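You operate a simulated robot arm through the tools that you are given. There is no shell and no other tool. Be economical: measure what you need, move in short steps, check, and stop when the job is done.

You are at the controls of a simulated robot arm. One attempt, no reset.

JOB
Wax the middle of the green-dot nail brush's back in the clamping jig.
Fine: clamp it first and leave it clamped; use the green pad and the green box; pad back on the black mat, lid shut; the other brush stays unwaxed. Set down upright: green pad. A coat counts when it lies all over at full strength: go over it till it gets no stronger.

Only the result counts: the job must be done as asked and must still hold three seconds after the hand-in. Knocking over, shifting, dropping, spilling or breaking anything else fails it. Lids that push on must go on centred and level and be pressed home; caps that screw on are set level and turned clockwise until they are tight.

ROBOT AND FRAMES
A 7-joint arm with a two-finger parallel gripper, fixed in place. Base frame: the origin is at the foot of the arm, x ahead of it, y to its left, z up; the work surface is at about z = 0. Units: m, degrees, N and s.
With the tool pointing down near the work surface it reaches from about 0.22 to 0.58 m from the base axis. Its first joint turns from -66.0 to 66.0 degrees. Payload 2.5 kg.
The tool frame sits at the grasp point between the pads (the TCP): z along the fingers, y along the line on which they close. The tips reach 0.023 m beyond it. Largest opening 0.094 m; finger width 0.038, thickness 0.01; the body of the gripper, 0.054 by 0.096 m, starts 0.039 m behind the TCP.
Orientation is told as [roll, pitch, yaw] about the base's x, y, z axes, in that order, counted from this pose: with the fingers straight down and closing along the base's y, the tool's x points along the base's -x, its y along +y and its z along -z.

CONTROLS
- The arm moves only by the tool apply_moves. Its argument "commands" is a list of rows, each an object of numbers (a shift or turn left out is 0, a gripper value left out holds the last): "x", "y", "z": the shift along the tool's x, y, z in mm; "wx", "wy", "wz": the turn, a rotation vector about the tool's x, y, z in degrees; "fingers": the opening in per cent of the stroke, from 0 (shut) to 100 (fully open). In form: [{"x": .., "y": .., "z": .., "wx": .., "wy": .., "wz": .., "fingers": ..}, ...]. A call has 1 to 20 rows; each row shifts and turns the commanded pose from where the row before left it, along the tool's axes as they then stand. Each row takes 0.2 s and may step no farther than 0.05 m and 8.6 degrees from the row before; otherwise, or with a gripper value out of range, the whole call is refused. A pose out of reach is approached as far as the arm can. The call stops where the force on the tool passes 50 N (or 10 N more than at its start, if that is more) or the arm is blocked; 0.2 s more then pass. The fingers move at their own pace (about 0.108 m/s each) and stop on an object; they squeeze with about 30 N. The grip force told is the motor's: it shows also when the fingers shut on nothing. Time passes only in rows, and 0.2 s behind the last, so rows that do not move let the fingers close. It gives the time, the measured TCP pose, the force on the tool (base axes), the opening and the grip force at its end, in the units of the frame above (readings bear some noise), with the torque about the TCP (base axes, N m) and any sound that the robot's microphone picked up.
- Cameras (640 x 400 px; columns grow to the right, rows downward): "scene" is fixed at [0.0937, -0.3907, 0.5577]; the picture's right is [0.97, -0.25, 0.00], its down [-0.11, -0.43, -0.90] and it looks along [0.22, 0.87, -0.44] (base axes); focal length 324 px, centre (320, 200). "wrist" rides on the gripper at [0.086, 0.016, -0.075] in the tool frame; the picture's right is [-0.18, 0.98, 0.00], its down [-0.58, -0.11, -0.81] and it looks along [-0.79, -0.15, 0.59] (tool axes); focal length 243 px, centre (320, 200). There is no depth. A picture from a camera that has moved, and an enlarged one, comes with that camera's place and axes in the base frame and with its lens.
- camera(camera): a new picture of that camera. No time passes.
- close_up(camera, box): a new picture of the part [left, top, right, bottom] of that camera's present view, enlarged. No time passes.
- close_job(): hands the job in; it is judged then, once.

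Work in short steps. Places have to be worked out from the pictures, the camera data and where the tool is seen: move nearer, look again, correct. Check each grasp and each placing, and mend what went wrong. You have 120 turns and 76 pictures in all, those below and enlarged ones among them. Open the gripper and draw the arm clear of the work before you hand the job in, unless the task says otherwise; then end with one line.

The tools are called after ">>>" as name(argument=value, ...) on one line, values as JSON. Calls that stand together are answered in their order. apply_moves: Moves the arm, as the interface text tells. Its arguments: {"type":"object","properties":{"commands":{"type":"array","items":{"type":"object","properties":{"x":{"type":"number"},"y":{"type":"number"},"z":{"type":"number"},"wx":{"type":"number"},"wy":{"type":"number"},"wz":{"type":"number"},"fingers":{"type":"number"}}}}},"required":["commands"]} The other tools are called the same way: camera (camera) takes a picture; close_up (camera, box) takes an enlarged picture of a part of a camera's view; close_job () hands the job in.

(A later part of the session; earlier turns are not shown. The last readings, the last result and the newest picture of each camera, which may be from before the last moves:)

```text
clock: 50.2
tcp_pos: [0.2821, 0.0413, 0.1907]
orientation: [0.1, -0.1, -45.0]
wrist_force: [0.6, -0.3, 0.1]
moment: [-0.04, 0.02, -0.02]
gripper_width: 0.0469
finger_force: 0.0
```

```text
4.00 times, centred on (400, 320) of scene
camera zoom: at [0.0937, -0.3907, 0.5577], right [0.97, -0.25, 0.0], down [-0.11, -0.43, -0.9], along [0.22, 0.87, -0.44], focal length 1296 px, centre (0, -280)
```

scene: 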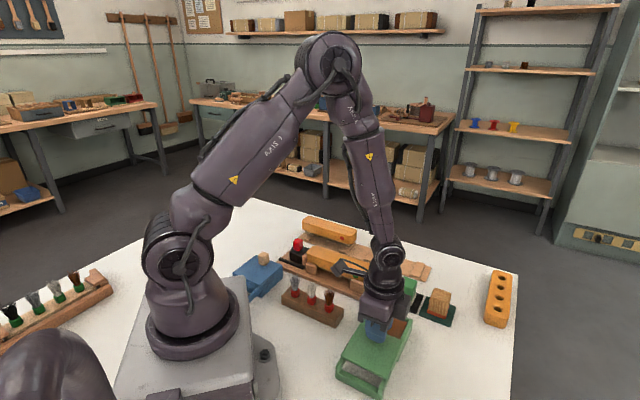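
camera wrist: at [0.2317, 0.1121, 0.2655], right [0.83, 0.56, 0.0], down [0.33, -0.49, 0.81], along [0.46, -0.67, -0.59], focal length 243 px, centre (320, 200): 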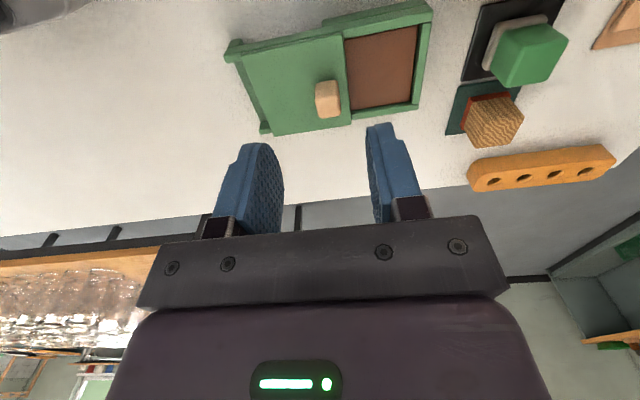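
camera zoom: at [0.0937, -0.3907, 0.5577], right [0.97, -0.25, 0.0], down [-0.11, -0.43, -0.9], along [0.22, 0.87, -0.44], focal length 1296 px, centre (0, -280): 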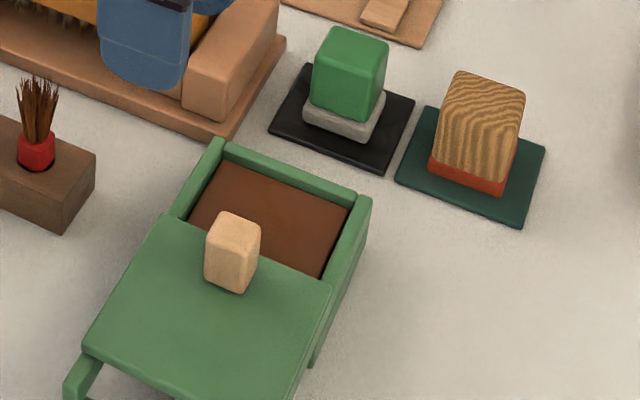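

The wax tray is open, covering roughly p 0.243 to 0.30. The green pad is near (0.425, 0.123). I turn to yaw +45° so the fingers close along the other diagonal and stay clear of the lid knob, then move above the pad.

>>> apply_moves(commands=[{"wz": -8.2}, {"wz": -8.2}, {"wz": -8.2}, {"wz": -8.2}, {"wz": -8.2}, {"wz": -8.2}, {"wz": -8.2}, {"wz": -8.2}, {"wz": -8.2}, {"wz": -8.2}, {"wz": -8}, {"x": -40, "y": -11}, {"x": -40, "y": -11}, {"x": -40, "y": -11}, {"x": -39, "y": -10}, {"fingers": 70}, {}])

>>> camera(camera="wrist")

>>> close_up(camera="scene", box=[340, 230, 500, 330])

```text
clock: 53.8
tcp_pos: [0.4259, 0.1239, 0.194]
orientation: [0.0, -0.1, 44.9]
wrist_force: [0.5, -0.3, 0.3]
moment: [0.01, -0.02, 0.0]
gripper_width: 0.0658
finger_force: 0.1
```

```text
32 pictures are left
camera wrist: at [0.353, 0.0732, 0.268], right [-0.57, 0.82, 0.0], down [0.49, 0.33, 0.81], along [0.67, 0.46, -0.59], focal length 243 px, centre (320, 200)
```

wrist: 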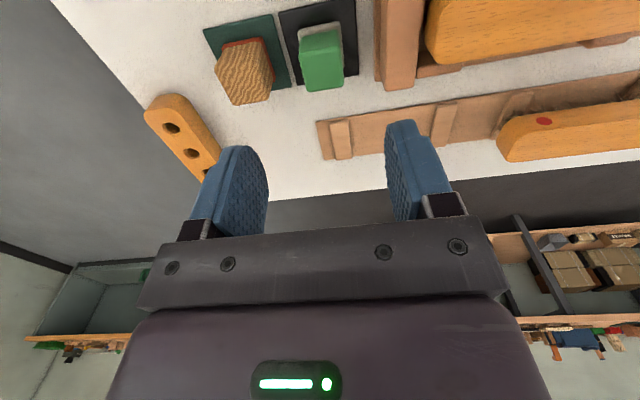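

```text
4.00 times, centred on (420, 280) of scene
camera zoom: at [0.0937, -0.3907, 0.5577], right [0.97, -0.25, 0.0], down [-0.11, -0.43, -0.9], along [0.22, 0.87, -0.44], focal length 1296 px, centre (-80, -120)
```

zoom: 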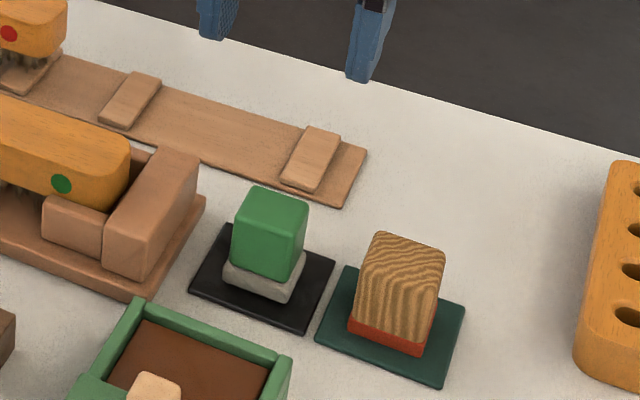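

I refine the pad handle to p≈0.397, q≈0.215 with its top near z 0.062. I shift 8 mm and descend to grip it.

>>> apply_moves(commands=[{"x": -8, "y": -2}, {"z": 40}, {"z": 40}, {"z": 30}, {"z": 10}, {}])

>>> close_up(camera="scene", box=[340, 230, 500, 330])

```text
clock: 55.2
tcp_pos: [0.4329, 0.128, 0.072]
orientation: [-0.2, -0.2, 45.0]
wrist_force: [0.4, -0.7, 0.0]
moment: [0.02, -0.04, 0.01]
gripper_width: 0.0657
finger_force: 0.1
```

```text
4.00 times, centred on (420, 280) of scene
camera zoom: at [0.0937, -0.3907, 0.5577], right [0.97, -0.25, 0.0], down [-0.11, -0.43, -0.9], along [0.22, 0.87, -0.44], focal length 1296 px, centre (-80, -120)
```

zoom: 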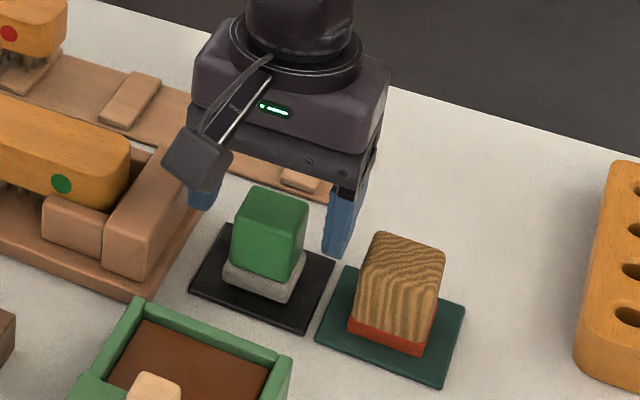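

The TCP tip point projects to within a few pixels of the handle centre. I descend the rest and grip.

>>> apply_moves(commands=[{"x": 2, "z": 9}, {"z": 9}, {}, {"fingers": 0}, {}, {}, {}])

>>> close_up(camera="scene", box=[340, 230, 500, 330])

```text
clock: 56.8
tcp_pos: [0.432, 0.1269, 0.0554]
orientation: [-0.2, -0.1, 45.0]
wrist_force: [1.0, -0.1, 0.2]
moment: [0.01, 0.0, -0.02]
gripper_width: 0.0353
finger_force: 29.4
```

```text
4.00 times, centred on (420, 280) of scene
camera zoom: at [0.0937, -0.3907, 0.5577], right [0.97, -0.25, 0.0], down [-0.11, -0.43, -0.9], along [0.22, 0.87, -0.44], focal length 1296 px, centre (-80, -120)
```

zoom: 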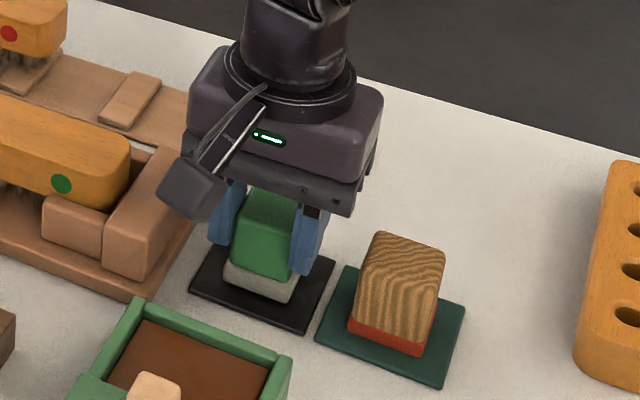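

The pad is gripped at 35 mm with TCP z 0.0554 while it stands on the mat. I lift slowly and carry it over the wax.

>>> apply_moves(commands=[{"z": -3}, {"z": -5}, {"z": -7}, {"z": -8}, {"z": -8}, {"z": -8}, {"z": -8}, {"z": -6}, {"z": -3}, {"x": 6}, {"x": 10, "y": 2}, {"x": 13}, {"x": 13}, {"x": 13}, {"x": 13}, {"x": 13}, {"x": 13}, {"x": 10}, {}])

>>> close_up(camera="scene", box=[320, 240, 480, 340])

```text
clock: 60.8
tcp_pos: [0.3567, 0.0538, 0.1109]
orientation: [-0.2, -0.2, 45.0]
wrist_force: [0.1, 0.1, -0.1]
moment: [-0.03, 0.03, -0.02]
gripper_width: 0.0352
finger_force: 30.3
```

```text
4.00 times, centred on (400, 290) of scene
camera zoom: at [0.0937, -0.3907, 0.5577], right [0.97, -0.25, 0.0], down [-0.11, -0.43, -0.9], along [0.22, 0.87, -0.44], focal length 1296 px, centre (0, -160)
```

zoom: 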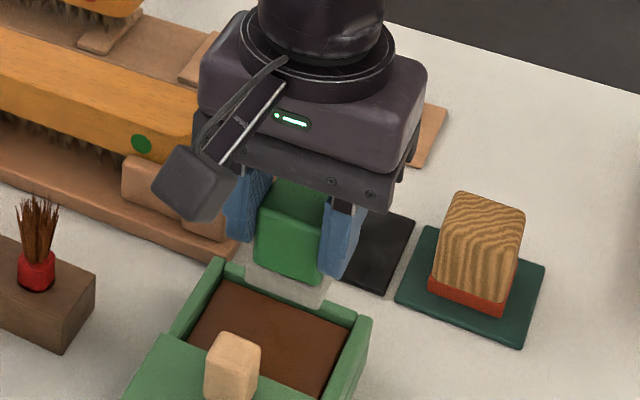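

>>> apply_moves(commands=[{"x": 8}, {"x": 8}, {"z": 6}, {"z": 6}, {}])

>>> close_up(camera="scene", box=[340, 270, 468, 350])

```text
clock: 62.0
tcp_pos: [0.3438, 0.0435, 0.0988]
orientation: [-0.2, -0.2, 45.0]
wrist_force: [0.4, -0.3, 0.8]
moment: [0.01, 0.0, 0.01]
gripper_width: 0.035
finger_force: 30.1
```

```text
5.00 times, centred on (404, 310) of scene
camera zoom: at [0.0937, -0.3907, 0.5577], right [0.97, -0.25, 0.0], down [-0.11, -0.43, -0.9], along [0.22, 0.87, -0.44], focal length 1620 px, centre (-100, -350)
```

zoom: 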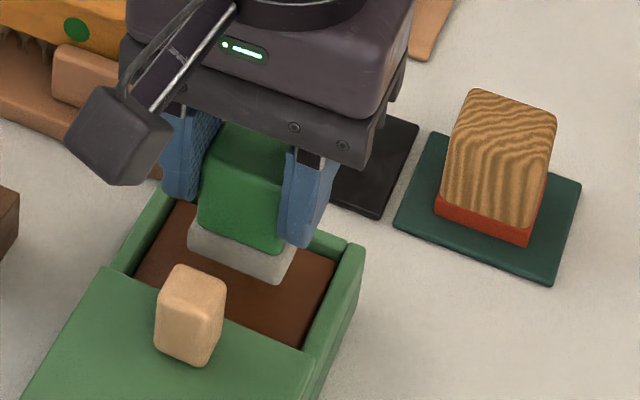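

The pad lines up with the wax opening. I lower until contact.

>>> apply_moves(commands=[{"z": 4}, {"z": 3}, {"z": 3}, {"z": 2}, {"z": 2}, {}])

```text
clock: 63.4
tcp_pos: [0.3459, 0.0428, 0.0837]
orientation: [-0.2, -0.1, 45.1]
wrist_force: [-0.5, -0.5, -0.1]
moment: [-0.01, 0.02, 0.0]
gripper_width: 0.0352
finger_force: 29.9
```

>>> apply_moves(commands=[{"z": 2}, {"z": 2}, {"z": 2}, {"z": 1}, {}])

```text
clock: 64.6
tcp_pos: [0.3459, 0.0414, 0.0788]
orientation: [-0.3, -0.2, 44.9]
wrist_force: [-7.9, -3.0, 30.8]
moment: [0.15, 0.08, 0.03]
gripper_width: 0.0354
finger_force: 30.2
```

There's contact with the wax at about 30 N. I ease off a little, rub a few millimetres to load the pad, then lift and look.

>>> apply_moves(commands=[{"z": -0.7}, {"y": 4}, {"y": -4}, {"y": -4}, {"y": 4}, {"x": -2}, {"x": 2}, {}, {"z": -3}, {"z": -6}, {"z": -8}, {"z": -8}, {"z": -8}, {"z": -6}, {}])

>>> close_up(camera="scene", box=[340, 260, 468, 340])

```text
clock: 67.8
tcp_pos: [0.3445, 0.0427, 0.1165]
orientation: [-0.1, 0.0, 44.9]
wrist_force: [-0.3, -0.3, -1.0]
moment: [0.02, 0.0, 0.01]
gripper_width: 0.0354
finger_force: 30.0
```

```text
5.00 times, centred on (404, 300) of scene
camera zoom: at [0.0937, -0.3907, 0.5577], right [0.97, -0.25, 0.0], down [-0.11, -0.43, -0.9], along [0.22, 0.87, -0.44], focal length 1620 px, centre (-100, -300)
```

zoom: 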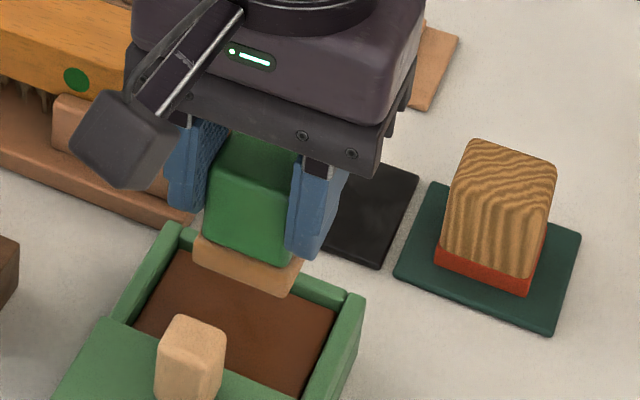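

The pad has taken wax and turned tan. I carry it at a safe height to the brush middle, at about (0.306, 0.248).

>>> apply_moves(commands=[{"z": -10}, {"z": -12}, {"z": -8}, {"x": -5, "y": 7}, {"x": -8.5, "y": 12}, {"x": -8.5, "y": 12}, {"x": -8.5, "y": 13}, {"x": -8.5, "y": 13}, {"x": -8.5, "y": 13}, {"x": -8.5, "y": 13}, {"x": -8.5, "y": 13}, {"x": -8.5, "y": 13}, {"x": -8.5, "y": 13}, {"x": -8.5, "y": 13}, {"x": -8.5, "y": 13}, {"x": -8.5, "y": 12}, {"x": -7, "y": 8}, {"x": -4, "y": 4}, {}])

>>> close_up(camera="scene", box=[260, 200, 420, 300])

>>> camera(camera="wrist")

```text
clock: 71.8
tcp_pos: [0.3052, 0.2481, 0.1479]
orientation: [-0.1, -0.1, 45.0]
wrist_force: [-0.1, -0.3, -0.4]
moment: [0.0, -0.02, 0.0]
gripper_width: 0.0354
finger_force: 29.9
```

```text
4.00 times, centred on (340, 250) of scene
camera zoom: at [0.0937, -0.3907, 0.5577], right [0.97, -0.25, 0.0], down [-0.11, -0.43, -0.9], along [0.22, 0.87, -0.44], focal length 1296 px, centre (240, 0)
```

zoom: 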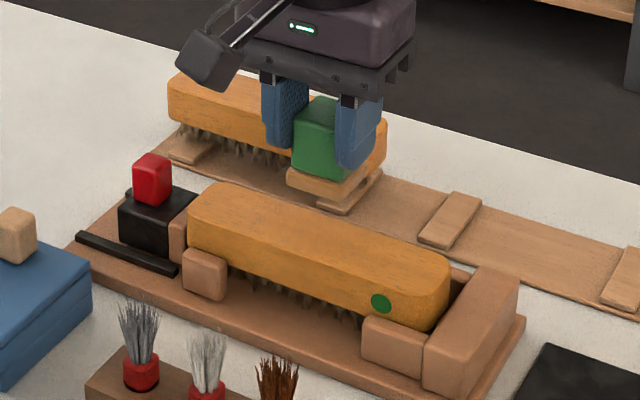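

```text
24 pictures are left
camera wrist: at [0.2332, 0.1981, 0.2222], right [-0.56, 0.83, 0.0], down [0.49, 0.33, 0.81], along [0.67, 0.46, -0.59], focal length 243 px, centre (320, 200)
```

wrist: 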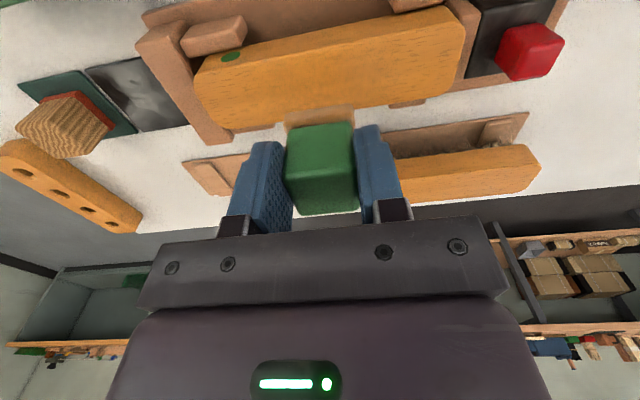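

The projection agrees that the pad is over the brush's middle. I lower to contact.

>>> apply_moves(commands=[{"z": 6}, {"z": 6}, {"z": 6}, {"z": 5}, {"z": 4}, {"z": 2}, {"z": 2}, {}])

```text
clock: 73.6
tcp_pos: [0.3063, 0.2473, 0.1155]
orientation: [-0.2, -0.2, 45.0]
wrist_force: [0.4, 0.0, -0.1]
moment: [-0.04, 0.0, 0.01]
gripper_width: 0.0351
finger_force: 30.4
```

>>> apply_moves(commands=[{"z": 2}, {"z": 1.5}, {"z": 1}, {"z": 1}, {}])

```text
clock: 74.8
tcp_pos: [0.3065, 0.2484, 0.1117]
orientation: [-0.3, -0.4, 45.0]
wrist_force: [-5.3, -2.7, 30.4]
moment: [0.17, -0.06, 0.0]
gripper_width: 0.0355
finger_force: 29.5
```

There's contact at TCP z≈0.112. I rub along the brush with moderate pressure and slight sideways offsets, then lift to look.

>>> apply_moves(commands=[{"z": -0.6}, {"y": 5}, {"y": 5}, {"y": -5}, {"y": -5}, {"y": -5}, {"y": -5}, {"y": 5}, {"y": 5, "x": 3}, {"y": 5}, {"y": 5}, {"y": -5, "x": -3}, {"y": -5}, {"y": -5, "x": -3}, {"y": -5}, {"y": 5}, {"y": 5, "x": 3}, {}])

>>> apply_moves(commands=[{"z": -3}, {"z": -6}, {"z": -9}, {"x": 10, "z": -9}, {"x": 13, "z": -5}, {"x": 13}, {"x": 13}, {"x": 11}, {}])

>>> close_up(camera="scene", box=[260, 200, 420, 300])

```text
clock: 78.6
tcp_pos: [0.3054, 0.2485, 0.11]
orientation: [-0.2, -0.1, 45.0]
wrist_force: [2.4, -2.1, 6.9]
moment: [0.06, -0.28, -0.13]
gripper_width: 0.0353
finger_force: 29.5
```

```text
clock: 80.6
tcp_pos: [0.2642, 0.2063, 0.1432]
orientation: [0.0, -0.3, 45.0]
wrist_force: [-0.7, 0.9, -0.2]
moment: [-0.03, 0.01, 0.0]
gripper_width: 0.0351
finger_force: 30.3
```

```text
4.00 times, centred on (340, 250) of scene
camera zoom: at [0.0937, -0.3907, 0.5577], right [0.97, -0.25, 0.0], down [-0.11, -0.43, -0.9], along [0.22, 0.87, -0.44], focal length 1296 px, centre (240, 0)
```

zoom: 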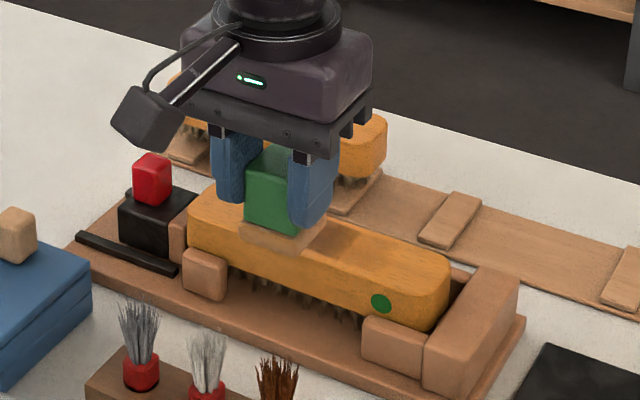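

The pad hides the patch from this side, so I move it back to the far side and look.

>>> apply_moves(commands=[{"z": -5, "x": -8}, {"z": -5, "x": -14}, {"x": -15}, {"x": -15}, {"x": -15}, {"x": -15}, {"x": -13}, {"x": -8}, {}])

>>> close_up(camera="scene", box=[280, 220, 408, 300])

```text
clock: 82.6
tcp_pos: [0.3376, 0.2785, 0.1522]
orientation: [0.0, 0.0, 45.0]
wrist_force: [-0.1, -0.2, 0.0]
moment: [0.03, 0.02, -0.03]
gripper_width: 0.0352
finger_force: 29.7
```

```text
5.00 times, centred on (344, 260) of scene
camera zoom: at [0.0937, -0.3907, 0.5577], right [0.97, -0.25, 0.0], down [-0.11, -0.43, -0.9], along [0.22, 0.87, -0.44], focal length 1620 px, centre (200, -100)
```

zoom: 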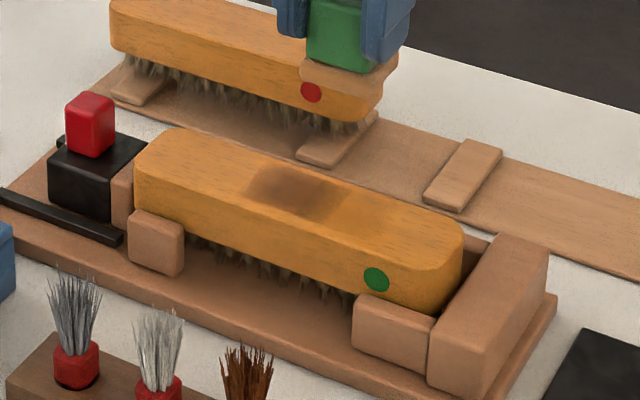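

A brown patch is visible but uneven. A tighter close-up will show the coat better.

>>> close_up(camera="scene", box=[312, 240, 376, 280])

```text
10.00 times, centred on (344, 260) of scene
camera zoom: at [0.0937, -0.3907, 0.5577], right [0.97, -0.25, 0.0], down [-0.11, -0.43, -0.9], along [0.22, 0.87, -0.44], focal length 3239 px, centre (80, -400)
```

zoom: 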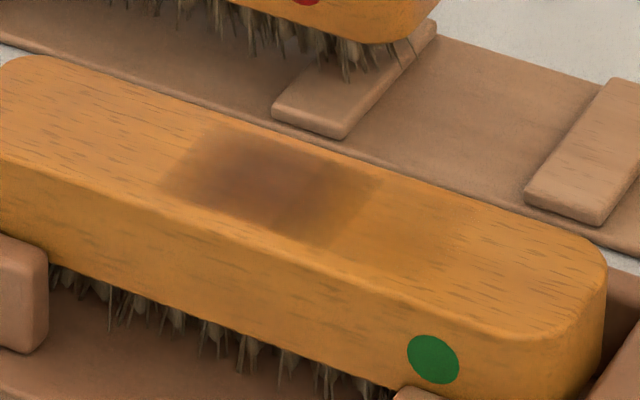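

The coat is centred properly but strongest only in the core. I go back down and rub more over a slightly wider stretch.

>>> apply_moves(commands=[{"x": 12}, {"x": 15}, {"x": 12}, {"x": 5}, {"z": 8}, {"z": 8}, {"z": 8}, {"z": 8}, {"z": 5}, {"z": 2}, {"z": 1}, {}])

```text
clock: 85.2
tcp_pos: [0.3046, 0.247, 0.1114]
orientation: [-0.2, 0.0, 45.0]
wrist_force: [-0.4, 0.9, -2.0]
moment: [-0.04, 0.02, 0.01]
gripper_width: 0.0352
finger_force: 30.0
```

>>> apply_moves(commands=[{"z": 1}, {"z": 0.5}, {}])

```text
clock: 86.0
tcp_pos: [0.3057, 0.2477, 0.1109]
orientation: [-0.1, 0.0, 44.9]
wrist_force: [0.2, 0.2, -1.3]
moment: [0.05, -0.01, 0.01]
gripper_width: 0.0354
finger_force: 30.2
```

>>> apply_moves(commands=[{"z": 0.7}, {}, {}])

```text
clock: 86.8
tcp_pos: [0.3049, 0.247, 0.1117]
orientation: [-0.1, -0.2, 44.9]
wrist_force: [-1.8, -1.9, 8.3]
moment: [0.06, 0.03, 0.02]
gripper_width: 0.0354
finger_force: 29.9
```

Contact is at 8 N. I press slightly more and rub with ±15 mm strokes.

>>> apply_moves(commands=[{"z": 0.3}, {"y": 5}, {"y": 5}, {"y": 5}, {"y": -5}, {"y": -5}, {"y": -5}, {"y": -5}, {"y": -5}, {"y": -5}, {"y": 5}, {"y": 5}, {"y": 5}, {"y": 5, "x": 2}, {"y": 5}, {"y": 5}, {"y": -5}, {"y": -5}, {"y": -5}, {}])

>>> apply_moves(commands=[{"y": -5}, {"y": -5}, {"y": -5, "x": -4}, {"y": 5}, {"y": 5}, {"y": 5}, {"y": 5}, {"y": 5}, {"y": 5, "x": 2}, {"y": -5}, {"y": -5}, {"y": -5}, {}])

>>> apply_moves(commands=[{"z": -3}, {"z": -6}, {"z": -9}, {"z": -9}, {"z": -9}, {"z": -6, "x": -8}, {"x": -14}, {"x": -14}, {"x": -8}, {}])

>>> close_up(camera="scene", box=[312, 240, 376, 280])

```text
clock: 91.0
tcp_pos: [0.304, 0.246, 0.11]
orientation: [-0.2, -0.2, 45.1]
wrist_force: [-5.2, 5.0, 14.4]
moment: [0.29, 0.04, 0.09]
gripper_width: 0.0351
finger_force: 30.3
```

```text
clock: 93.8
tcp_pos: [0.3054, 0.2488, 0.1106]
orientation: [-0.1, -0.1, 45.0]
wrist_force: [-1.2, 1.2, 3.4]
moment: [0.1, -0.01, 0.06]
gripper_width: 0.0353
finger_force: 30.2
```

```text
clock: 96.0
tcp_pos: [0.3371, 0.2804, 0.1529]
orientation: [0.0, -0.1, 45.0]
wrist_force: [0.4, 0.2, -0.6]
moment: [0.04, 0.01, -0.01]
gripper_width: 0.0351
finger_force: 30.0
```

```text
10.00 times, centred on (344, 260) of scene
camera zoom: at [0.0937, -0.3907, 0.5577], right [0.97, -0.25, 0.0], down [-0.11, -0.43, -0.9], along [0.22, 0.87, -0.44], focal length 3239 px, centre (80, -400)
```

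zoom: 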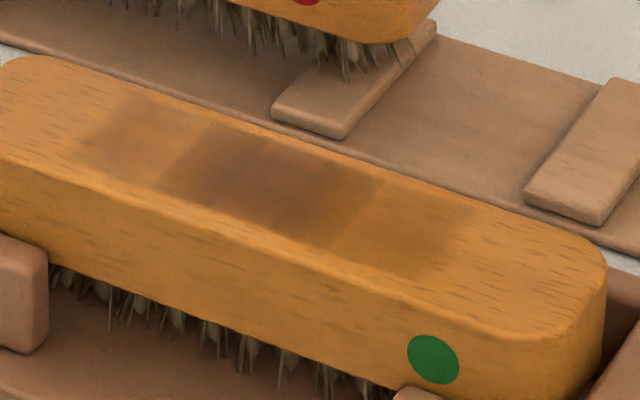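

The centre is darkening, with lighter coat at the margins from the wide strokes. I rub the centre more, with shorter strokes, and compare.

>>> apply_moves(commands=[{"x": 12}, {"x": 15}, {"x": 12}, {"x": 5}, {"z": 8}, {"z": 8}, {"z": 8}, {"z": 8}, {"z": 5}, {"z": 2}, {"z": 1}, {"z": 1}, {}])

>>> apply_moves(commands=[{"z": 0.8}, {"z": 0.5}, {}])

```text
clock: 98.8
tcp_pos: [0.3057, 0.2473, 0.1101]
orientation: [-0.2, -0.2, 44.9]
wrist_force: [-1.2, -0.1, -0.4]
moment: [0.0, 0.0, 0.01]
gripper_width: 0.0352
finger_force: 29.7
```

```text
clock: 99.6
tcp_pos: [0.3069, 0.2465, 0.1105]
orientation: [-0.1, -0.1, 45.0]
wrist_force: [-1.2, 0.3, 1.8]
moment: [0.04, 0.01, 0.0]
gripper_width: 0.0353
finger_force: 29.7
```

>>> apply_moves(commands=[{"z": 0.6}, {"y": 4}, {"y": 4}, {"y": -4}, {"y": -4}, {"y": -4}, {"y": -4}, {"y": 4}, {"y": 4}, {"y": 4, "x": 2}, {"y": 4}, {"y": -4}, {"y": -4}, {"y": -4}, {"y": -4}, {"y": 4}, {"y": 4}, {}])

>>> apply_moves(commands=[{"x": -4}, {"y": 4}, {"y": 4}, {"y": -4}, {"y": -4}, {"y": -4}, {"y": -4}, {"y": 4}, {"y": 4}, {"y": 4, "x": 2}, {"y": 4}, {"y": -4}, {"y": -4}, {"y": -4}, {"y": -4}, {"y": 4}, {"y": 4}, {}])

>>> apply_moves(commands=[{"z": -3}, {"z": -6}, {"z": -9}, {"z": -9}, {"z": -9}, {"z": -6, "x": -8}, {"x": -14}, {"x": -14}, {"x": -8}, {}])

>>> close_up(camera="scene", box=[312, 240, 376, 280])

```text
clock: 103.4
tcp_pos: [0.3056, 0.2449, 0.11]
orientation: [-0.1, -0.4, 44.9]
wrist_force: [7.4, -7.0, 23.4]
moment: [-0.09, -0.33, -0.08]
gripper_width: 0.0354
finger_force: 30.3
```

```text
clock: 107.2
tcp_pos: [0.3051, 0.2477, 0.1096]
orientation: [-0.1, -0.1, 45.0]
wrist_force: [0.8, 0.0, -0.3]
moment: [0.0, 0.0, -0.03]
gripper_width: 0.0349
finger_force: 29.8
```

```text
clock: 109.4
tcp_pos: [0.3376, 0.2786, 0.1505]
orientation: [-0.1, -0.1, 45.1]
wrist_force: [-0.3, 0.8, 0.1]
moment: [-0.03, -0.02, -0.01]
gripper_width: 0.0354
finger_force: 30.1
```

```text
10.00 times, centred on (344, 260) of scene
camera zoom: at [0.0937, -0.3907, 0.5577], right [0.97, -0.25, 0.0], down [-0.11, -0.43, -0.9], along [0.22, 0.87, -0.44], focal length 3239 px, centre (80, -400)
```

zoom: 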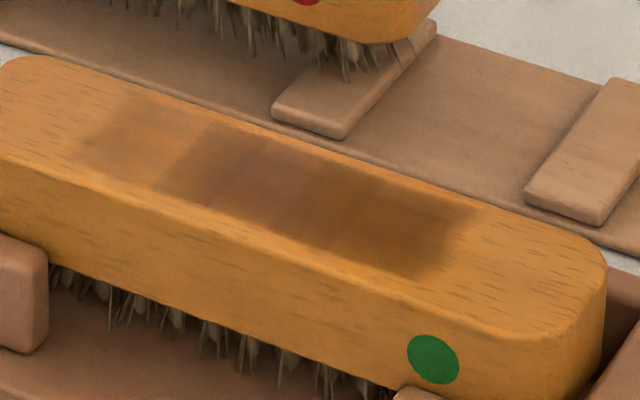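

The columns differ in tone, so I check from the wrist camera for a better judgement.

>>> apply_moves(commands=[{"x": 10}, {"x": 15}, {"x": 10}, {}])

>>> close_up(camera="wrist", box=[190, 0, 478, 180])

```text
clock: 110.4
tcp_pos: [0.3121, 0.2537, 0.1507]
orientation: [-0.2, -0.1, 45.0]
wrist_force: [-0.7, 0.6, -0.3]
moment: [-0.05, 0.02, -0.01]
gripper_width: 0.0352
finger_force: 29.8
```

```text
2.22 times, centred on (334, 90) of wrist
camera zoom: at [0.2401, 0.2035, 0.226], right [-0.56, 0.83, 0.0], down [0.49, 0.33, 0.81], along [0.67, 0.46, -0.59], focal length 539 px, centre (289, 444)
```

zoom: 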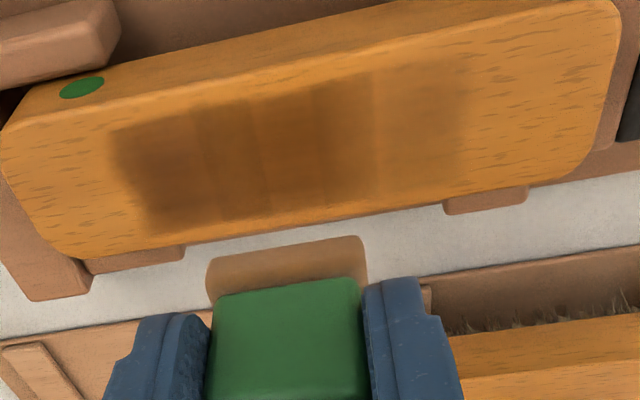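

The pad is about 55 mm long, so the patch spans roughly ±45 mm, but the coat is uneven because contact was lost at times. I rub again with steadier, firmer pressure, checking the force between blocks.

>>> apply_moves(commands=[{"x": 9}, {"z": 8}, {"z": 8}, {"z": 8}, {"z": 8}, {"z": 5}, {"z": 2}, {"z": 2}, {"z": 0.5}, {}, {}])

```text
clock: 112.8
tcp_pos: [0.305, 0.247, 0.1102]
orientation: [-0.1, 0.0, 45.0]
wrist_force: [-0.4, 1.1, -0.2]
moment: [0.0, -0.01, 0.01]
gripper_width: 0.0354
finger_force: 29.9
```

>>> apply_moves(commands=[{"z": 0.7}, {"z": 0.7}, {}])

```text
clock: 113.6
tcp_pos: [0.3065, 0.2461, 0.1099]
orientation: [-0.2, -0.2, 45.0]
wrist_force: [-2.2, -2.9, 15.4]
moment: [0.04, 0.08, 0.0]
gripper_width: 0.0354
finger_force: 29.8
```

>>> apply_moves(commands=[{"z": 0.4}, {"y": 7}, {"y": 7}, {"y": -7}, {"y": -7}, {"y": -7}, {"y": -7}, {"y": 7}, {"y": 7}, {"y": 7}, {"y": 7}, {"y": -7}, {"y": -7}, {"y": -7}, {"y": -7}, {"y": 7}, {"y": 7}, {}])

>>> apply_moves(commands=[{"z": 0.3}, {"y": 7, "x": 2}, {"y": 7}, {}])

>>> apply_moves(commands=[{"y": -7}, {"y": -7}, {"y": -7}, {"y": -7}, {}])

```text
clock: 117.4
tcp_pos: [0.3049, 0.2472, 0.1087]
orientation: [-0.1, -0.1, 45.0]
wrist_force: [2.7, -3.4, 7.5]
moment: [-0.03, -0.13, -0.02]
gripper_width: 0.0353
finger_force: 30.0
```

```text
clock: 118.4
tcp_pos: [0.294, 0.2559, 0.1077]
orientation: [-0.2, -0.1, 45.0]
wrist_force: [3.7, -2.3, 10.4]
moment: [0.05, -0.16, -0.06]
gripper_width: 0.0352
finger_force: 30.1
```

```text
clock: 119.6
tcp_pos: [0.3158, 0.2363, 0.1079]
orientation: [-0.1, -0.2, 45.1]
wrist_force: [-4.4, 4.5, 14.2]
moment: [0.26, 0.1, 0.07]
gripper_width: 0.0353
finger_force: 30.0
```

Contact holds at both ends (10–14 N). I keep rubbing, adding a little pressure as it settles.

>>> apply_moves(commands=[{"z": 0.2, "y": 7}, {"y": 7}, {"y": 7}, {"y": 7}, {"y": -7, "x": -2}, {"y": -7}, {"y": -7}, {"y": -7}, {"z": 0.2, "y": 7, "x": -2}, {"y": 7}, {"y": 7}, {"y": 7}, {"y": -7}, {"y": -7}, {"y": -7}, {"y": -7}, {"y": 7, "x": 2}, {"y": 7}, {}])

>>> apply_moves(commands=[{"z": -3}, {"z": -6}, {"z": -9}, {"z": -9}, {"z": -9}, {"z": -6, "x": -8}, {}])

>>> close_up(camera="wrist", box=[190, 0, 478, 180])

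```text
clock: 123.6
tcp_pos: [0.3064, 0.2471, 0.1078]
orientation: [-0.2, -0.2, 45.0]
wrist_force: [4.8, -3.4, 12.0]
moment: [-0.05, -0.16, -0.04]
gripper_width: 0.0353
finger_force: 29.7
```

```text
clock: 125.2
tcp_pos: [0.3112, 0.2521, 0.1506]
orientation: [-0.1, 0.0, 44.9]
wrist_force: [0.0, -0.5, -0.9]
moment: [-0.01, -0.01, 0.0]
gripper_width: 0.0352
finger_force: 30.4
```

```text
2.22 times, centred on (334, 90) of wrist
camera zoom: at [0.2388, 0.2018, 0.2247], right [-0.57, 0.82, 0.0], down [0.49, 0.33, 0.81], along [0.67, 0.46, -0.59], focal length 539 px, centre (289, 444)
```

zoom: 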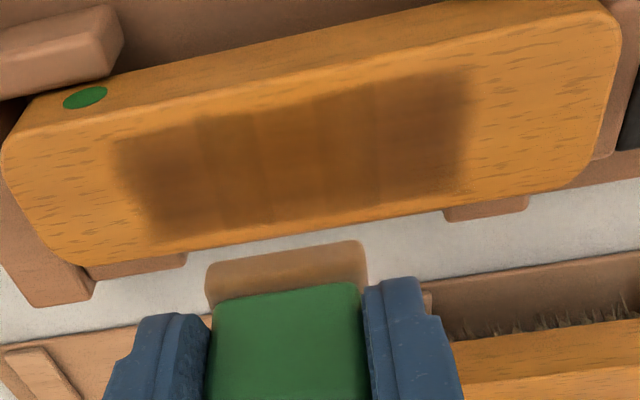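

Much more uniform now, with crisp edges. I do another full round and compare to see whether it still gets stronger.

>>> apply_moves(commands=[{"x": 8}, {"z": 8}, {"z": 8}, {"z": 8}, {"z": 8}, {"z": 6}, {"z": 2}, {"z": 2}, {"z": 0.7}, {"z": 0.5}, {}, {}])

```text
clock: 127.8
tcp_pos: [0.3074, 0.2474, 0.1066]
orientation: [-0.1, -0.3, 45.0]
wrist_force: [-3.4, -1.6, 18.5]
moment: [0.05, 0.12, 0.03]
gripper_width: 0.0353
finger_force: 30.3
```

>>> apply_moves(commands=[{"y": 8}, {"y": 8}, {"y": -8}, {"y": -8}, {"y": -8}, {"y": -8}, {"y": 8}, {"y": 8}, {"y": 8, "z": 0.3}, {"y": 8}, {"y": -8, "x": 2}, {"y": -8}, {"y": -8}, {"y": -8}, {"y": 8}, {"y": 8}, {"y": 8}, {"y": 8}, {"y": -8}, {"y": -8}])

>>> apply_moves(commands=[{"z": 0.4}, {"y": 8, "x": -3}, {"y": 8}, {"y": -8}, {"y": -8}, {"y": -8}, {"y": -8}, {"y": 8, "x": -2}, {"y": 8}, {"y": 8, "z": 0.2}, {"y": 8}, {"y": -8, "x": 2}, {"y": -8}, {"y": -8}, {"y": -8}, {"y": 8}, {"y": 8}, {}])

>>> apply_moves(commands=[{"z": -3}, {"z": -6}, {"z": -9}, {"z": -9}, {"z": -9}, {"z": -7, "x": -6}, {}])

>>> close_up(camera="wrist", box=[190, 0, 478, 180])

```text
clock: 132.0
tcp_pos: [0.302, 0.2476, 0.1062]
orientation: [0.0, -0.2, 45.4]
wrist_force: [-10.5, 10.0, 30.9]
moment: [0.36, 0.11, 0.09]
gripper_width: 0.0354
finger_force: 29.4
```

```text
clock: 135.8
tcp_pos: [0.306, 0.2475, 0.1053]
orientation: [-0.1, -0.2, 45.0]
wrist_force: [2.6, -1.8, 7.5]
moment: [0.02, -0.11, -0.06]
gripper_width: 0.0353
finger_force: 30.3
```

```text
clock: 137.4
tcp_pos: [0.3095, 0.2524, 0.148]
orientation: [-0.2, -0.1, 45.0]
wrist_force: [-0.5, -0.2, 0.3]
moment: [0.0, -0.01, 0.03]
gripper_width: 0.0351
finger_force: 29.3
```

```text
2.22 times, centred on (334, 90) of wrist
camera zoom: at [0.2369, 0.2018, 0.2233], right [-0.57, 0.82, 0.0], down [0.49, 0.33, 0.81], along [0.67, 0.46, -0.59], focal length 539 px, centre (289, 444)
```

zoom: 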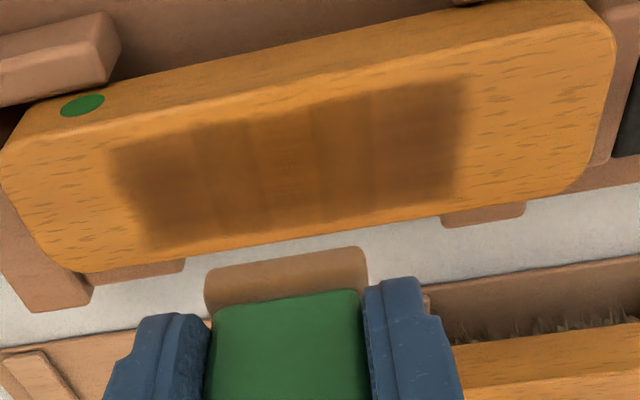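

Compared with before there's little change except at the ends. I check from the scene camera too.

>>> apply_moves(commands=[{"x": -12}, {"x": -14}, {"x": -12}, {}])

>>> close_up(camera="scene", box=[312, 240, 376, 280])

```text
clock: 138.4
tcp_pos: [0.336, 0.2796, 0.1493]
orientation: [-0.1, -0.1, 45.1]
wrist_force: [0.6, 0.6, 0.1]
moment: [0.03, -0.03, -0.02]
gripper_width: 0.0353
finger_force: 30.5
```

```text
10.00 times, centred on (344, 260) of scene
camera zoom: at [0.0937, -0.3907, 0.5577], right [0.97, -0.25, 0.0], down [-0.11, -0.43, -0.9], along [0.22, 0.87, -0.44], focal length 3239 px, centre (80, -400)
```

zoom: 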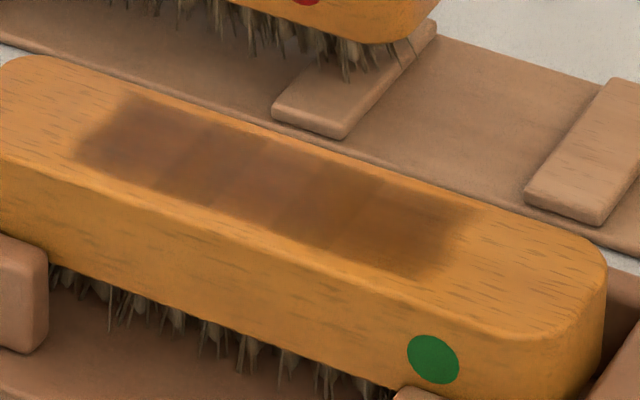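

The coat is nearly even. To be sure it reaches full strength, I reload the pad with wax and go over it again, starting by carrying the pad back over the box.

>>> apply_moves(commands=[{"x": 6, "y": -6}, {"x": 10, "y": -11}, {"x": 12, "y": -13}, {"x": 12, "y": -13}, {"x": 12, "y": -13}, {"x": 12, "y": -13}, {"x": 12, "y": -13}, {"x": 12, "y": -13}, {"x": 12, "y": -13}, {"x": 12, "y": -13}, {"x": 12, "y": -13}, {"x": 12, "y": -13}, {"x": 12, "y": -13}, {"x": 12, "y": -10}, {"x": 8, "y": -5}, {"x": 3.5}, {}])

>>> apply_moves(commands=[{"z": 8}, {"z": 10}, {"z": 10}, {"z": 10}, {"z": 8}, {}])

>>> close_up(camera="scene", box=[340, 270, 468, 350])

```text
clock: 142.0
tcp_pos: [0.341, 0.0338, 0.1473]
orientation: [-0.1, -0.1, 45.1]
wrist_force: [-0.5, 0.8, 0.3]
moment: [0.01, -0.02, 0.02]
gripper_width: 0.0351
finger_force: 29.8
```

```text
clock: 143.4
tcp_pos: [0.3395, 0.0342, 0.103]
orientation: [-0.2, -0.3, 45.1]
wrist_force: [0.0, -0.2, -1.1]
moment: [0.0, -0.01, -0.02]
gripper_width: 0.0354
finger_force: 29.8
```

```text
5.00 times, centred on (404, 310) of scene
camera zoom: at [0.0937, -0.3907, 0.5577], right [0.97, -0.25, 0.0], down [-0.11, -0.43, -0.9], along [0.22, 0.87, -0.44], focal length 1620 px, centre (-100, -350)
```

zoom: 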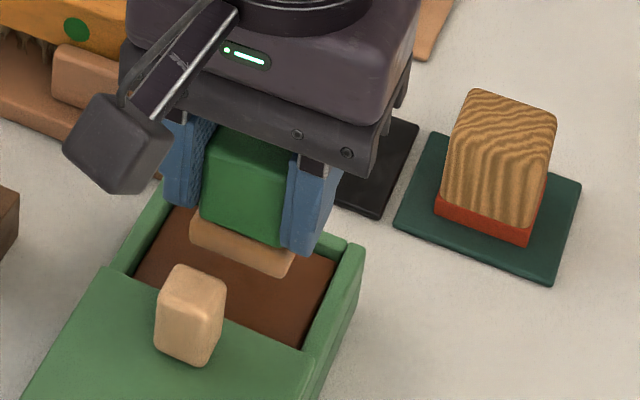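

I've come about 9 mm too far, so I correct and lower to the wax.

>>> apply_moves(commands=[{"x": -5, "y": 1}, {"x": -4}, {"z": 6}, {"z": 6}, {"z": 5}, {"z": 4}, {"z": 3}, {"z": 2}, {}])

>>> apply_moves(commands=[{"z": 2}, {"z": 1}, {"z": 1}, {"z": 1}, {}])

```text
clock: 145.4
tcp_pos: [0.3461, 0.041, 0.0766]
orientation: [-0.1, -0.1, 45.0]
wrist_force: [-0.4, -0.2, -0.3]
moment: [0.02, -0.03, -0.02]
gripper_width: 0.0353
finger_force: 29.8
```

```text
clock: 146.6
tcp_pos: [0.3458, 0.0407, 0.0723]
orientation: [0.0, -0.1, 45.0]
wrist_force: [0.0, -0.3, -0.5]
moment: [-0.01, -0.04, 0.01]
gripper_width: 0.0351
finger_force: 29.8
```

>>> apply_moves(commands=[{"z": 0.7}, {"z": 0.7}, {"z": 0.6}, {}])

```text
clock: 147.6
tcp_pos: [0.3465, 0.0401, 0.0703]
orientation: [-0.2, -0.2, 45.0]
wrist_force: [-2.2, -3.8, 14.2]
moment: [0.14, 0.06, 0.02]
gripper_width: 0.0352
finger_force: 30.0
```

The pad is in contact with the wax. I rub it a little and lift.

>>> apply_moves(commands=[{"y": 3}, {"y": -3}, {"y": -3}, {"y": 3}, {}, {"z": -3}, {"z": -6}, {"z": -9}, {"z": -11}, {"z": -12}, {"z": -12}, {"z": -12}, {"z": -8}, {}])

>>> apply_moves(commands=[{"x": -4, "y": 6}, {"x": -8, "y": 12}, {"x": -9, "y": 13}, {"x": -9, "y": 13}, {"x": -9, "y": 13}, {"x": -9, "y": 13}, {"x": -9, "y": 13}, {"x": -9, "y": 13}, {"x": -9, "y": 13}, {"x": -9, "y": 13}, {"x": -9, "y": 13}, {"x": -9, "y": 13}, {"x": -7, "y": 13}, {"x": -5, "y": 10}, {"x": -3, "y": 4}, {}])

```text
clock: 150.6
tcp_pos: [0.3455, 0.0411, 0.1442]
orientation: [-0.1, -0.1, 45.0]
wrist_force: [0.6, 0.6, -1.0]
moment: [0.02, 0.01, -0.01]
gripper_width: 0.0353
finger_force: 30.2
```

```text
clock: 154.0
tcp_pos: [0.3045, 0.2467, 0.1434]
orientation: [0.0, 0.0, 45.0]
wrist_force: [0.0, -0.6, -0.8]
moment: [0.02, 0.0, -0.03]
gripper_width: 0.0351
finger_force: 30.2
```

Over the brush again at (0.3045, 0.2467). I lower to contact, expected near z 0.105.

>>> apply_moves(commands=[{"z": 8, "x": -1}, {"z": 8}, {"z": 8}, {"z": 7}, {"z": 4}, {"z": 2}, {"z": 1}, {"z": 0.7}, {}])

>>> apply_moves(commands=[{"z": 0.6}, {"z": 0.5}, {}])

```text
clock: 156.0
tcp_pos: [0.3068, 0.2493, 0.1049]
orientation: [-0.2, -0.4, 45.0]
wrist_force: [0.5, -0.2, 9.9]
moment: [0.09, 0.01, -0.01]
gripper_width: 0.0351
finger_force: 30.0
```

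```text
clock: 156.8
tcp_pos: [0.3072, 0.2484, 0.1035]
orientation: [-0.2, -0.5, 45.1]
wrist_force: [0.3, -0.3, 31.1]
moment: [0.11, -0.06, 0.02]
gripper_width: 0.0354
finger_force: 29.6
```

>>> apply_moves(commands=[{"y": 8, "z": -0.3}, {"y": 8}, {"y": -8}, {"y": -8}, {"y": -8}, {"y": -8}, {"y": 8}, {"y": 8}, {"y": 8, "x": 2}, {"y": 8}, {"y": -8}, {"y": -8}, {"y": -8}, {"y": -8}, {"y": 8, "x": -2}, {"y": 8}, {"y": 8}, {"y": 8}, {"y": -8}, {"y": -8}])

>>> apply_moves(commands=[{"z": 0.5, "x": -2}, {"y": 8}, {"y": 8}, {"y": -8}, {"y": -8}, {"y": -8}, {"y": -8}, {"y": 8, "x": 2}, {"y": 8}, {"y": 8}, {"y": 8}, {"y": -8}, {"y": -8}, {"y": -8}, {"y": -8}, {"y": 8}, {"y": 8}, {}])

>>> apply_moves(commands=[{"z": -3}, {"z": -6}, {"z": -9}, {"z": -9}, {"z": -9}, {"z": -7, "x": -6}, {}])

>>> close_up(camera="wrist", box=[190, 0, 478, 180])

```text
clock: 161.0
tcp_pos: [0.3049, 0.2483, 0.1033]
orientation: [0.0, -0.2, 45.1]
wrist_force: [-5.2, 5.6, 20.0]
moment: [0.31, 0.09, 0.08]
gripper_width: 0.035
finger_force: 30.3
```

```text
clock: 164.8
tcp_pos: [0.3065, 0.2464, 0.1027]
orientation: [-0.2, -0.2, 44.9]
wrist_force: [8.2, -8.0, 26.6]
moment: [-0.03, -0.32, -0.13]
gripper_width: 0.0353
finger_force: 30.0
```

```text
clock: 166.4
tcp_pos: [0.3084, 0.2503, 0.1464]
orientation: [-0.1, -0.1, 45.0]
wrist_force: [-0.3, -0.1, -0.8]
moment: [-0.01, -0.04, 0.04]
gripper_width: 0.0351
finger_force: 29.4
```

```text
2.22 times, centred on (334, 90) of wrist
camera zoom: at [0.2363, 0.2014, 0.221], right [-0.56, 0.83, 0.0], down [0.49, 0.33, 0.81], along [0.67, 0.46, -0.59], focal length 539 px, centre (289, 444)
```

zoom: 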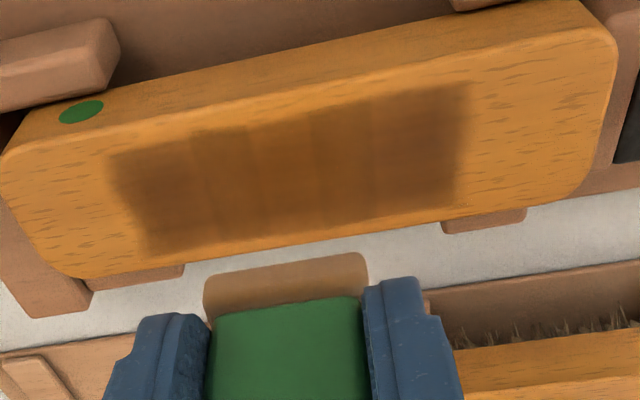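

The strength is unchanged from the previous round, so it looks saturated. One more check from the scene camera.

>>> apply_moves(commands=[{"x": -12}, {"x": -14}, {"x": -12}, {}])

>>> close_up(camera="scene", box=[312, 240, 376, 280])

```text
clock: 167.4
tcp_pos: [0.3378, 0.2775, 0.1464]
orientation: [-0.2, -0.2, 45.0]
wrist_force: [-0.2, -0.5, -1.1]
moment: [0.03, 0.02, -0.02]
gripper_width: 0.0352
finger_force: 29.5
```

```text
10.00 times, centred on (344, 260) of scene
camera zoom: at [0.0937, -0.3907, 0.5577], right [0.97, -0.25, 0.0], down [-0.11, -0.43, -0.9], along [0.22, 0.87, -0.44], focal length 3239 px, centre (80, -400)
```

zoom: 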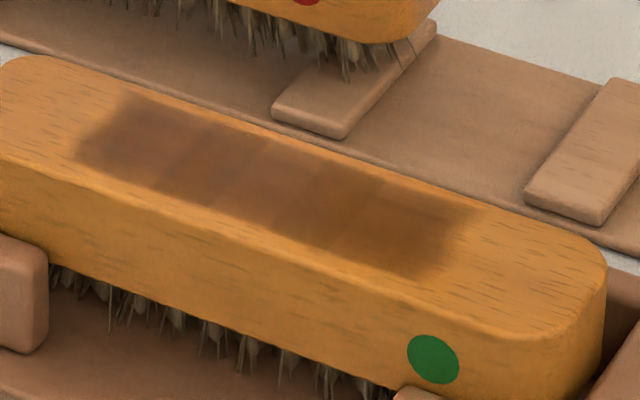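

It is identical to the last round, so the coat is at full strength. I bring the pad back above its black mat.

>>> apply_moves(commands=[{"x": 2, "y": -5}, {"x": 3, "y": -11}, {"x": 3, "y": -13}, {"x": 3, "y": -13}, {"x": 3, "y": -13}, {"x": 3, "y": -13}, {"x": 3, "y": -13}, {"x": 3, "y": -13}, {"x": 3, "y": -13}, {"x": 3, "y": -13}, {"x": 3, "y": -13}, {"x": 3, "y": -13}, {"x": 3, "y": -13}, {"x": 2, "y": -10}, {"x": 0, "y": -4}, {}])

>>> apply_moves(commands=[{"z": 8}, {"z": 10}, {"z": 12}, {"z": 12}, {"z": 12}, {"z": 10}, {"z": 7}, {}])

>>> close_up(camera="scene", box=[350, 240, 478, 320])

```text
clock: 170.8
tcp_pos: [0.4307, 0.1278, 0.1461]
orientation: [-0.2, 0.0, 45.0]
wrist_force: [0.0, 0.6, -0.4]
moment: [0.02, 0.01, 0.01]
gripper_width: 0.0353
finger_force: 30.1
```

```text
clock: 172.6
tcp_pos: [0.431, 0.1292, 0.0734]
orientation: [-0.1, -0.3, 45.0]
wrist_force: [-0.7, -0.1, -1.0]
moment: [0.0, -0.01, -0.02]
gripper_width: 0.0351
finger_force: 30.0
```

```text
5.00 times, centred on (414, 280) of scene
camera zoom: at [0.0937, -0.3907, 0.5577], right [0.97, -0.25, 0.0], down [-0.11, -0.43, -0.9], along [0.22, 0.87, -0.44], focal length 1620 px, centre (-150, -200)
```

zoom: 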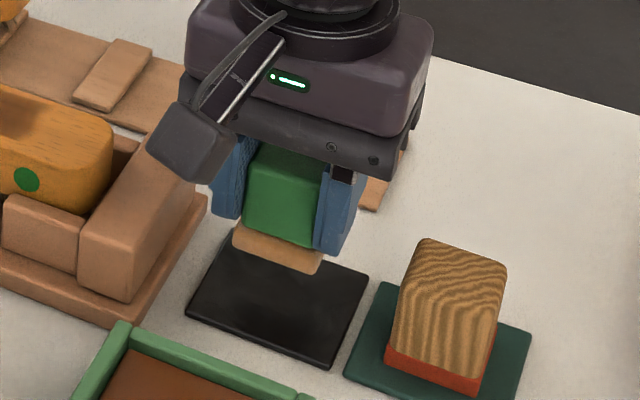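

The pad is level above the mat. I lower it to contact.

>>> apply_moves(commands=[{"z": 6, "x": 1}, {"z": 6}, {"z": 5}, {"z": 3}, {"z": 2}, {"z": 2}, {}])

>>> apply_moves(commands=[{"z": 1}, {"z": 1}, {"z": 0.7}, {}])

```text
clock: 174.2
tcp_pos: [0.4302, 0.1279, 0.0506]
orientation: [-0.2, -0.1, 45.1]
wrist_force: [0.6, 0.7, -0.6]
moment: [0.01, -0.02, 0.0]
gripper_width: 0.0351
finger_force: 29.9
```

```text
clock: 175.2
tcp_pos: [0.4302, 0.1284, 0.0492]
orientation: [-0.1, -0.1, 45.1]
wrist_force: [0.3, 0.0, -0.6]
moment: [-0.01, -0.01, -0.02]
gripper_width: 0.0351
finger_force: 30.2
```

>>> apply_moves(commands=[{"z": 1}, {"z": 1}, {"z": 0.7}, {"z": 0.7}, {}])

```text
clock: 176.4
tcp_pos: [0.4306, 0.1281, 0.0444]
orientation: [-0.1, -0.1, 45.0]
wrist_force: [-0.4, 0.1, -0.9]
moment: [0.02, 0.0, 0.01]
gripper_width: 0.035
finger_force: 29.6
```

>>> apply_moves(commands=[{"z": 0.7}, {"z": 0.7}, {"z": 0.6}, {}])

```text
clock: 177.4
tcp_pos: [0.4312, 0.129, 0.0437]
orientation: [-0.1, -0.2, 44.9]
wrist_force: [-0.9, -0.5, 1.8]
moment: [0.08, 0.01, 0.01]
gripper_width: 0.0352
finger_force: 30.5
```

Light contact with the mat. I take half a millimetre more, then open moderately and rise straight up.

>>> apply_moves(commands=[{"z": 0.4}, {}, {"fingers": 68}, {}, {}, {"z": -6}, {"z": -15}, {"z": -30}, {"z": -40}, {"z": -40}, {}])

>>> close_up(camera="scene", box=[320, 240, 480, 340])

```text
clock: 179.8
tcp_pos: [0.4291, 0.1271, 0.1738]
orientation: [-0.2, -0.1, 45.0]
wrist_force: [0.3, -0.2, -0.7]
moment: [-0.01, 0.02, 0.03]
gripper_width: 0.0639
finger_force: 0.1
```

```text
4.00 times, centred on (400, 290) of scene
camera zoom: at [0.0937, -0.3907, 0.5577], right [0.97, -0.25, 0.0], down [-0.11, -0.43, -0.9], along [0.22, 0.87, -0.44], focal length 1296 px, centre (0, -160)
```

zoom: 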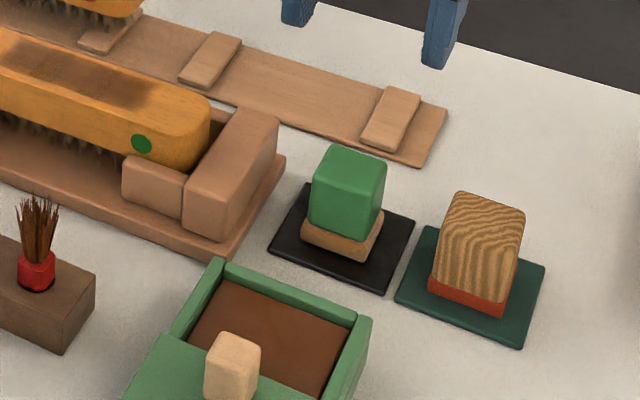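

The pad stands upright on the black mat. Next I close the lid; the knob was left at about (0.310, 0.0125), so I move above it.

>>> apply_moves(commands=[{"x": 40, "y": 1}, {"x": 40, "y": 1}, {"x": 40, "y": 1}, {"x": 35}, {"x": 10}, {"z": 30}, {"z": 30}, {}])

>>> close_up(camera="scene", box=[300, 270, 460, 370])

```text
clock: 181.6
tcp_pos: [0.3123, 0.0125, 0.1142]
orientation: [-0.2, -0.1, 45.0]
wrist_force: [0.0, -1.0, 0.3]
moment: [-0.02, -0.02, -0.05]
gripper_width: 0.0639
finger_force: 0.0
```

```text
4.00 times, centred on (380, 320) of scene
camera zoom: at [0.0937, -0.3907, 0.5577], right [0.97, -0.25, 0.0], down [-0.11, -0.43, -0.9], along [0.22, 0.87, -0.44], focal length 1296 px, centre (80, -280)
```

zoom: 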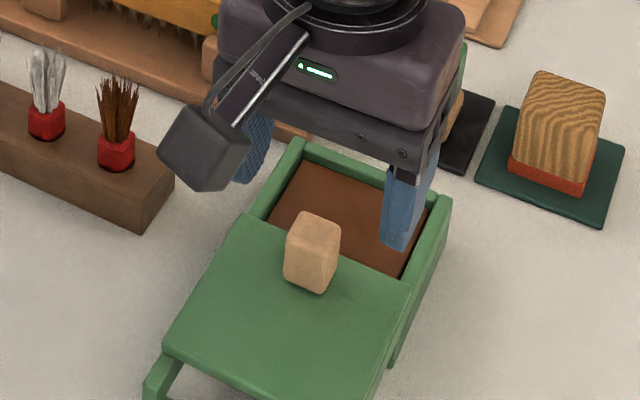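

The fingers straddle the knob as computed. I descend, grip and slide the lid shut.

>>> apply_moves(commands=[{"z": 20}, {"z": 16}, {}, {"fingers": 0}, {}, {}, {}])

>>> apply_moves(commands=[{"x": -3}, {"x": -5}, {"x": -7}, {"x": -7}, {"x": -7}, {"x": -7}, {"x": -7}, {"x": -7}, {"x": -6}, {"x": -5}, {}])

```text
clock: 183.2
tcp_pos: [0.3109, 0.0141, 0.0773]
orientation: [0.0, -0.1, 45.2]
wrist_force: [-10.5, 10.2, 2.0]
moment: [0.27, -0.08, -0.1]
gripper_width: 0.0217
finger_force: 44.9
```

```text
clock: 185.6
tcp_pos: [0.3539, 0.0573, 0.0777]
orientation: [-0.1, -0.2, 45.1]
wrist_force: [-13.7, 12.8, 14.7]
moment: [-0.75, 1.18, -0.11]
gripper_width: 0.0214
finger_force: 44.4
```

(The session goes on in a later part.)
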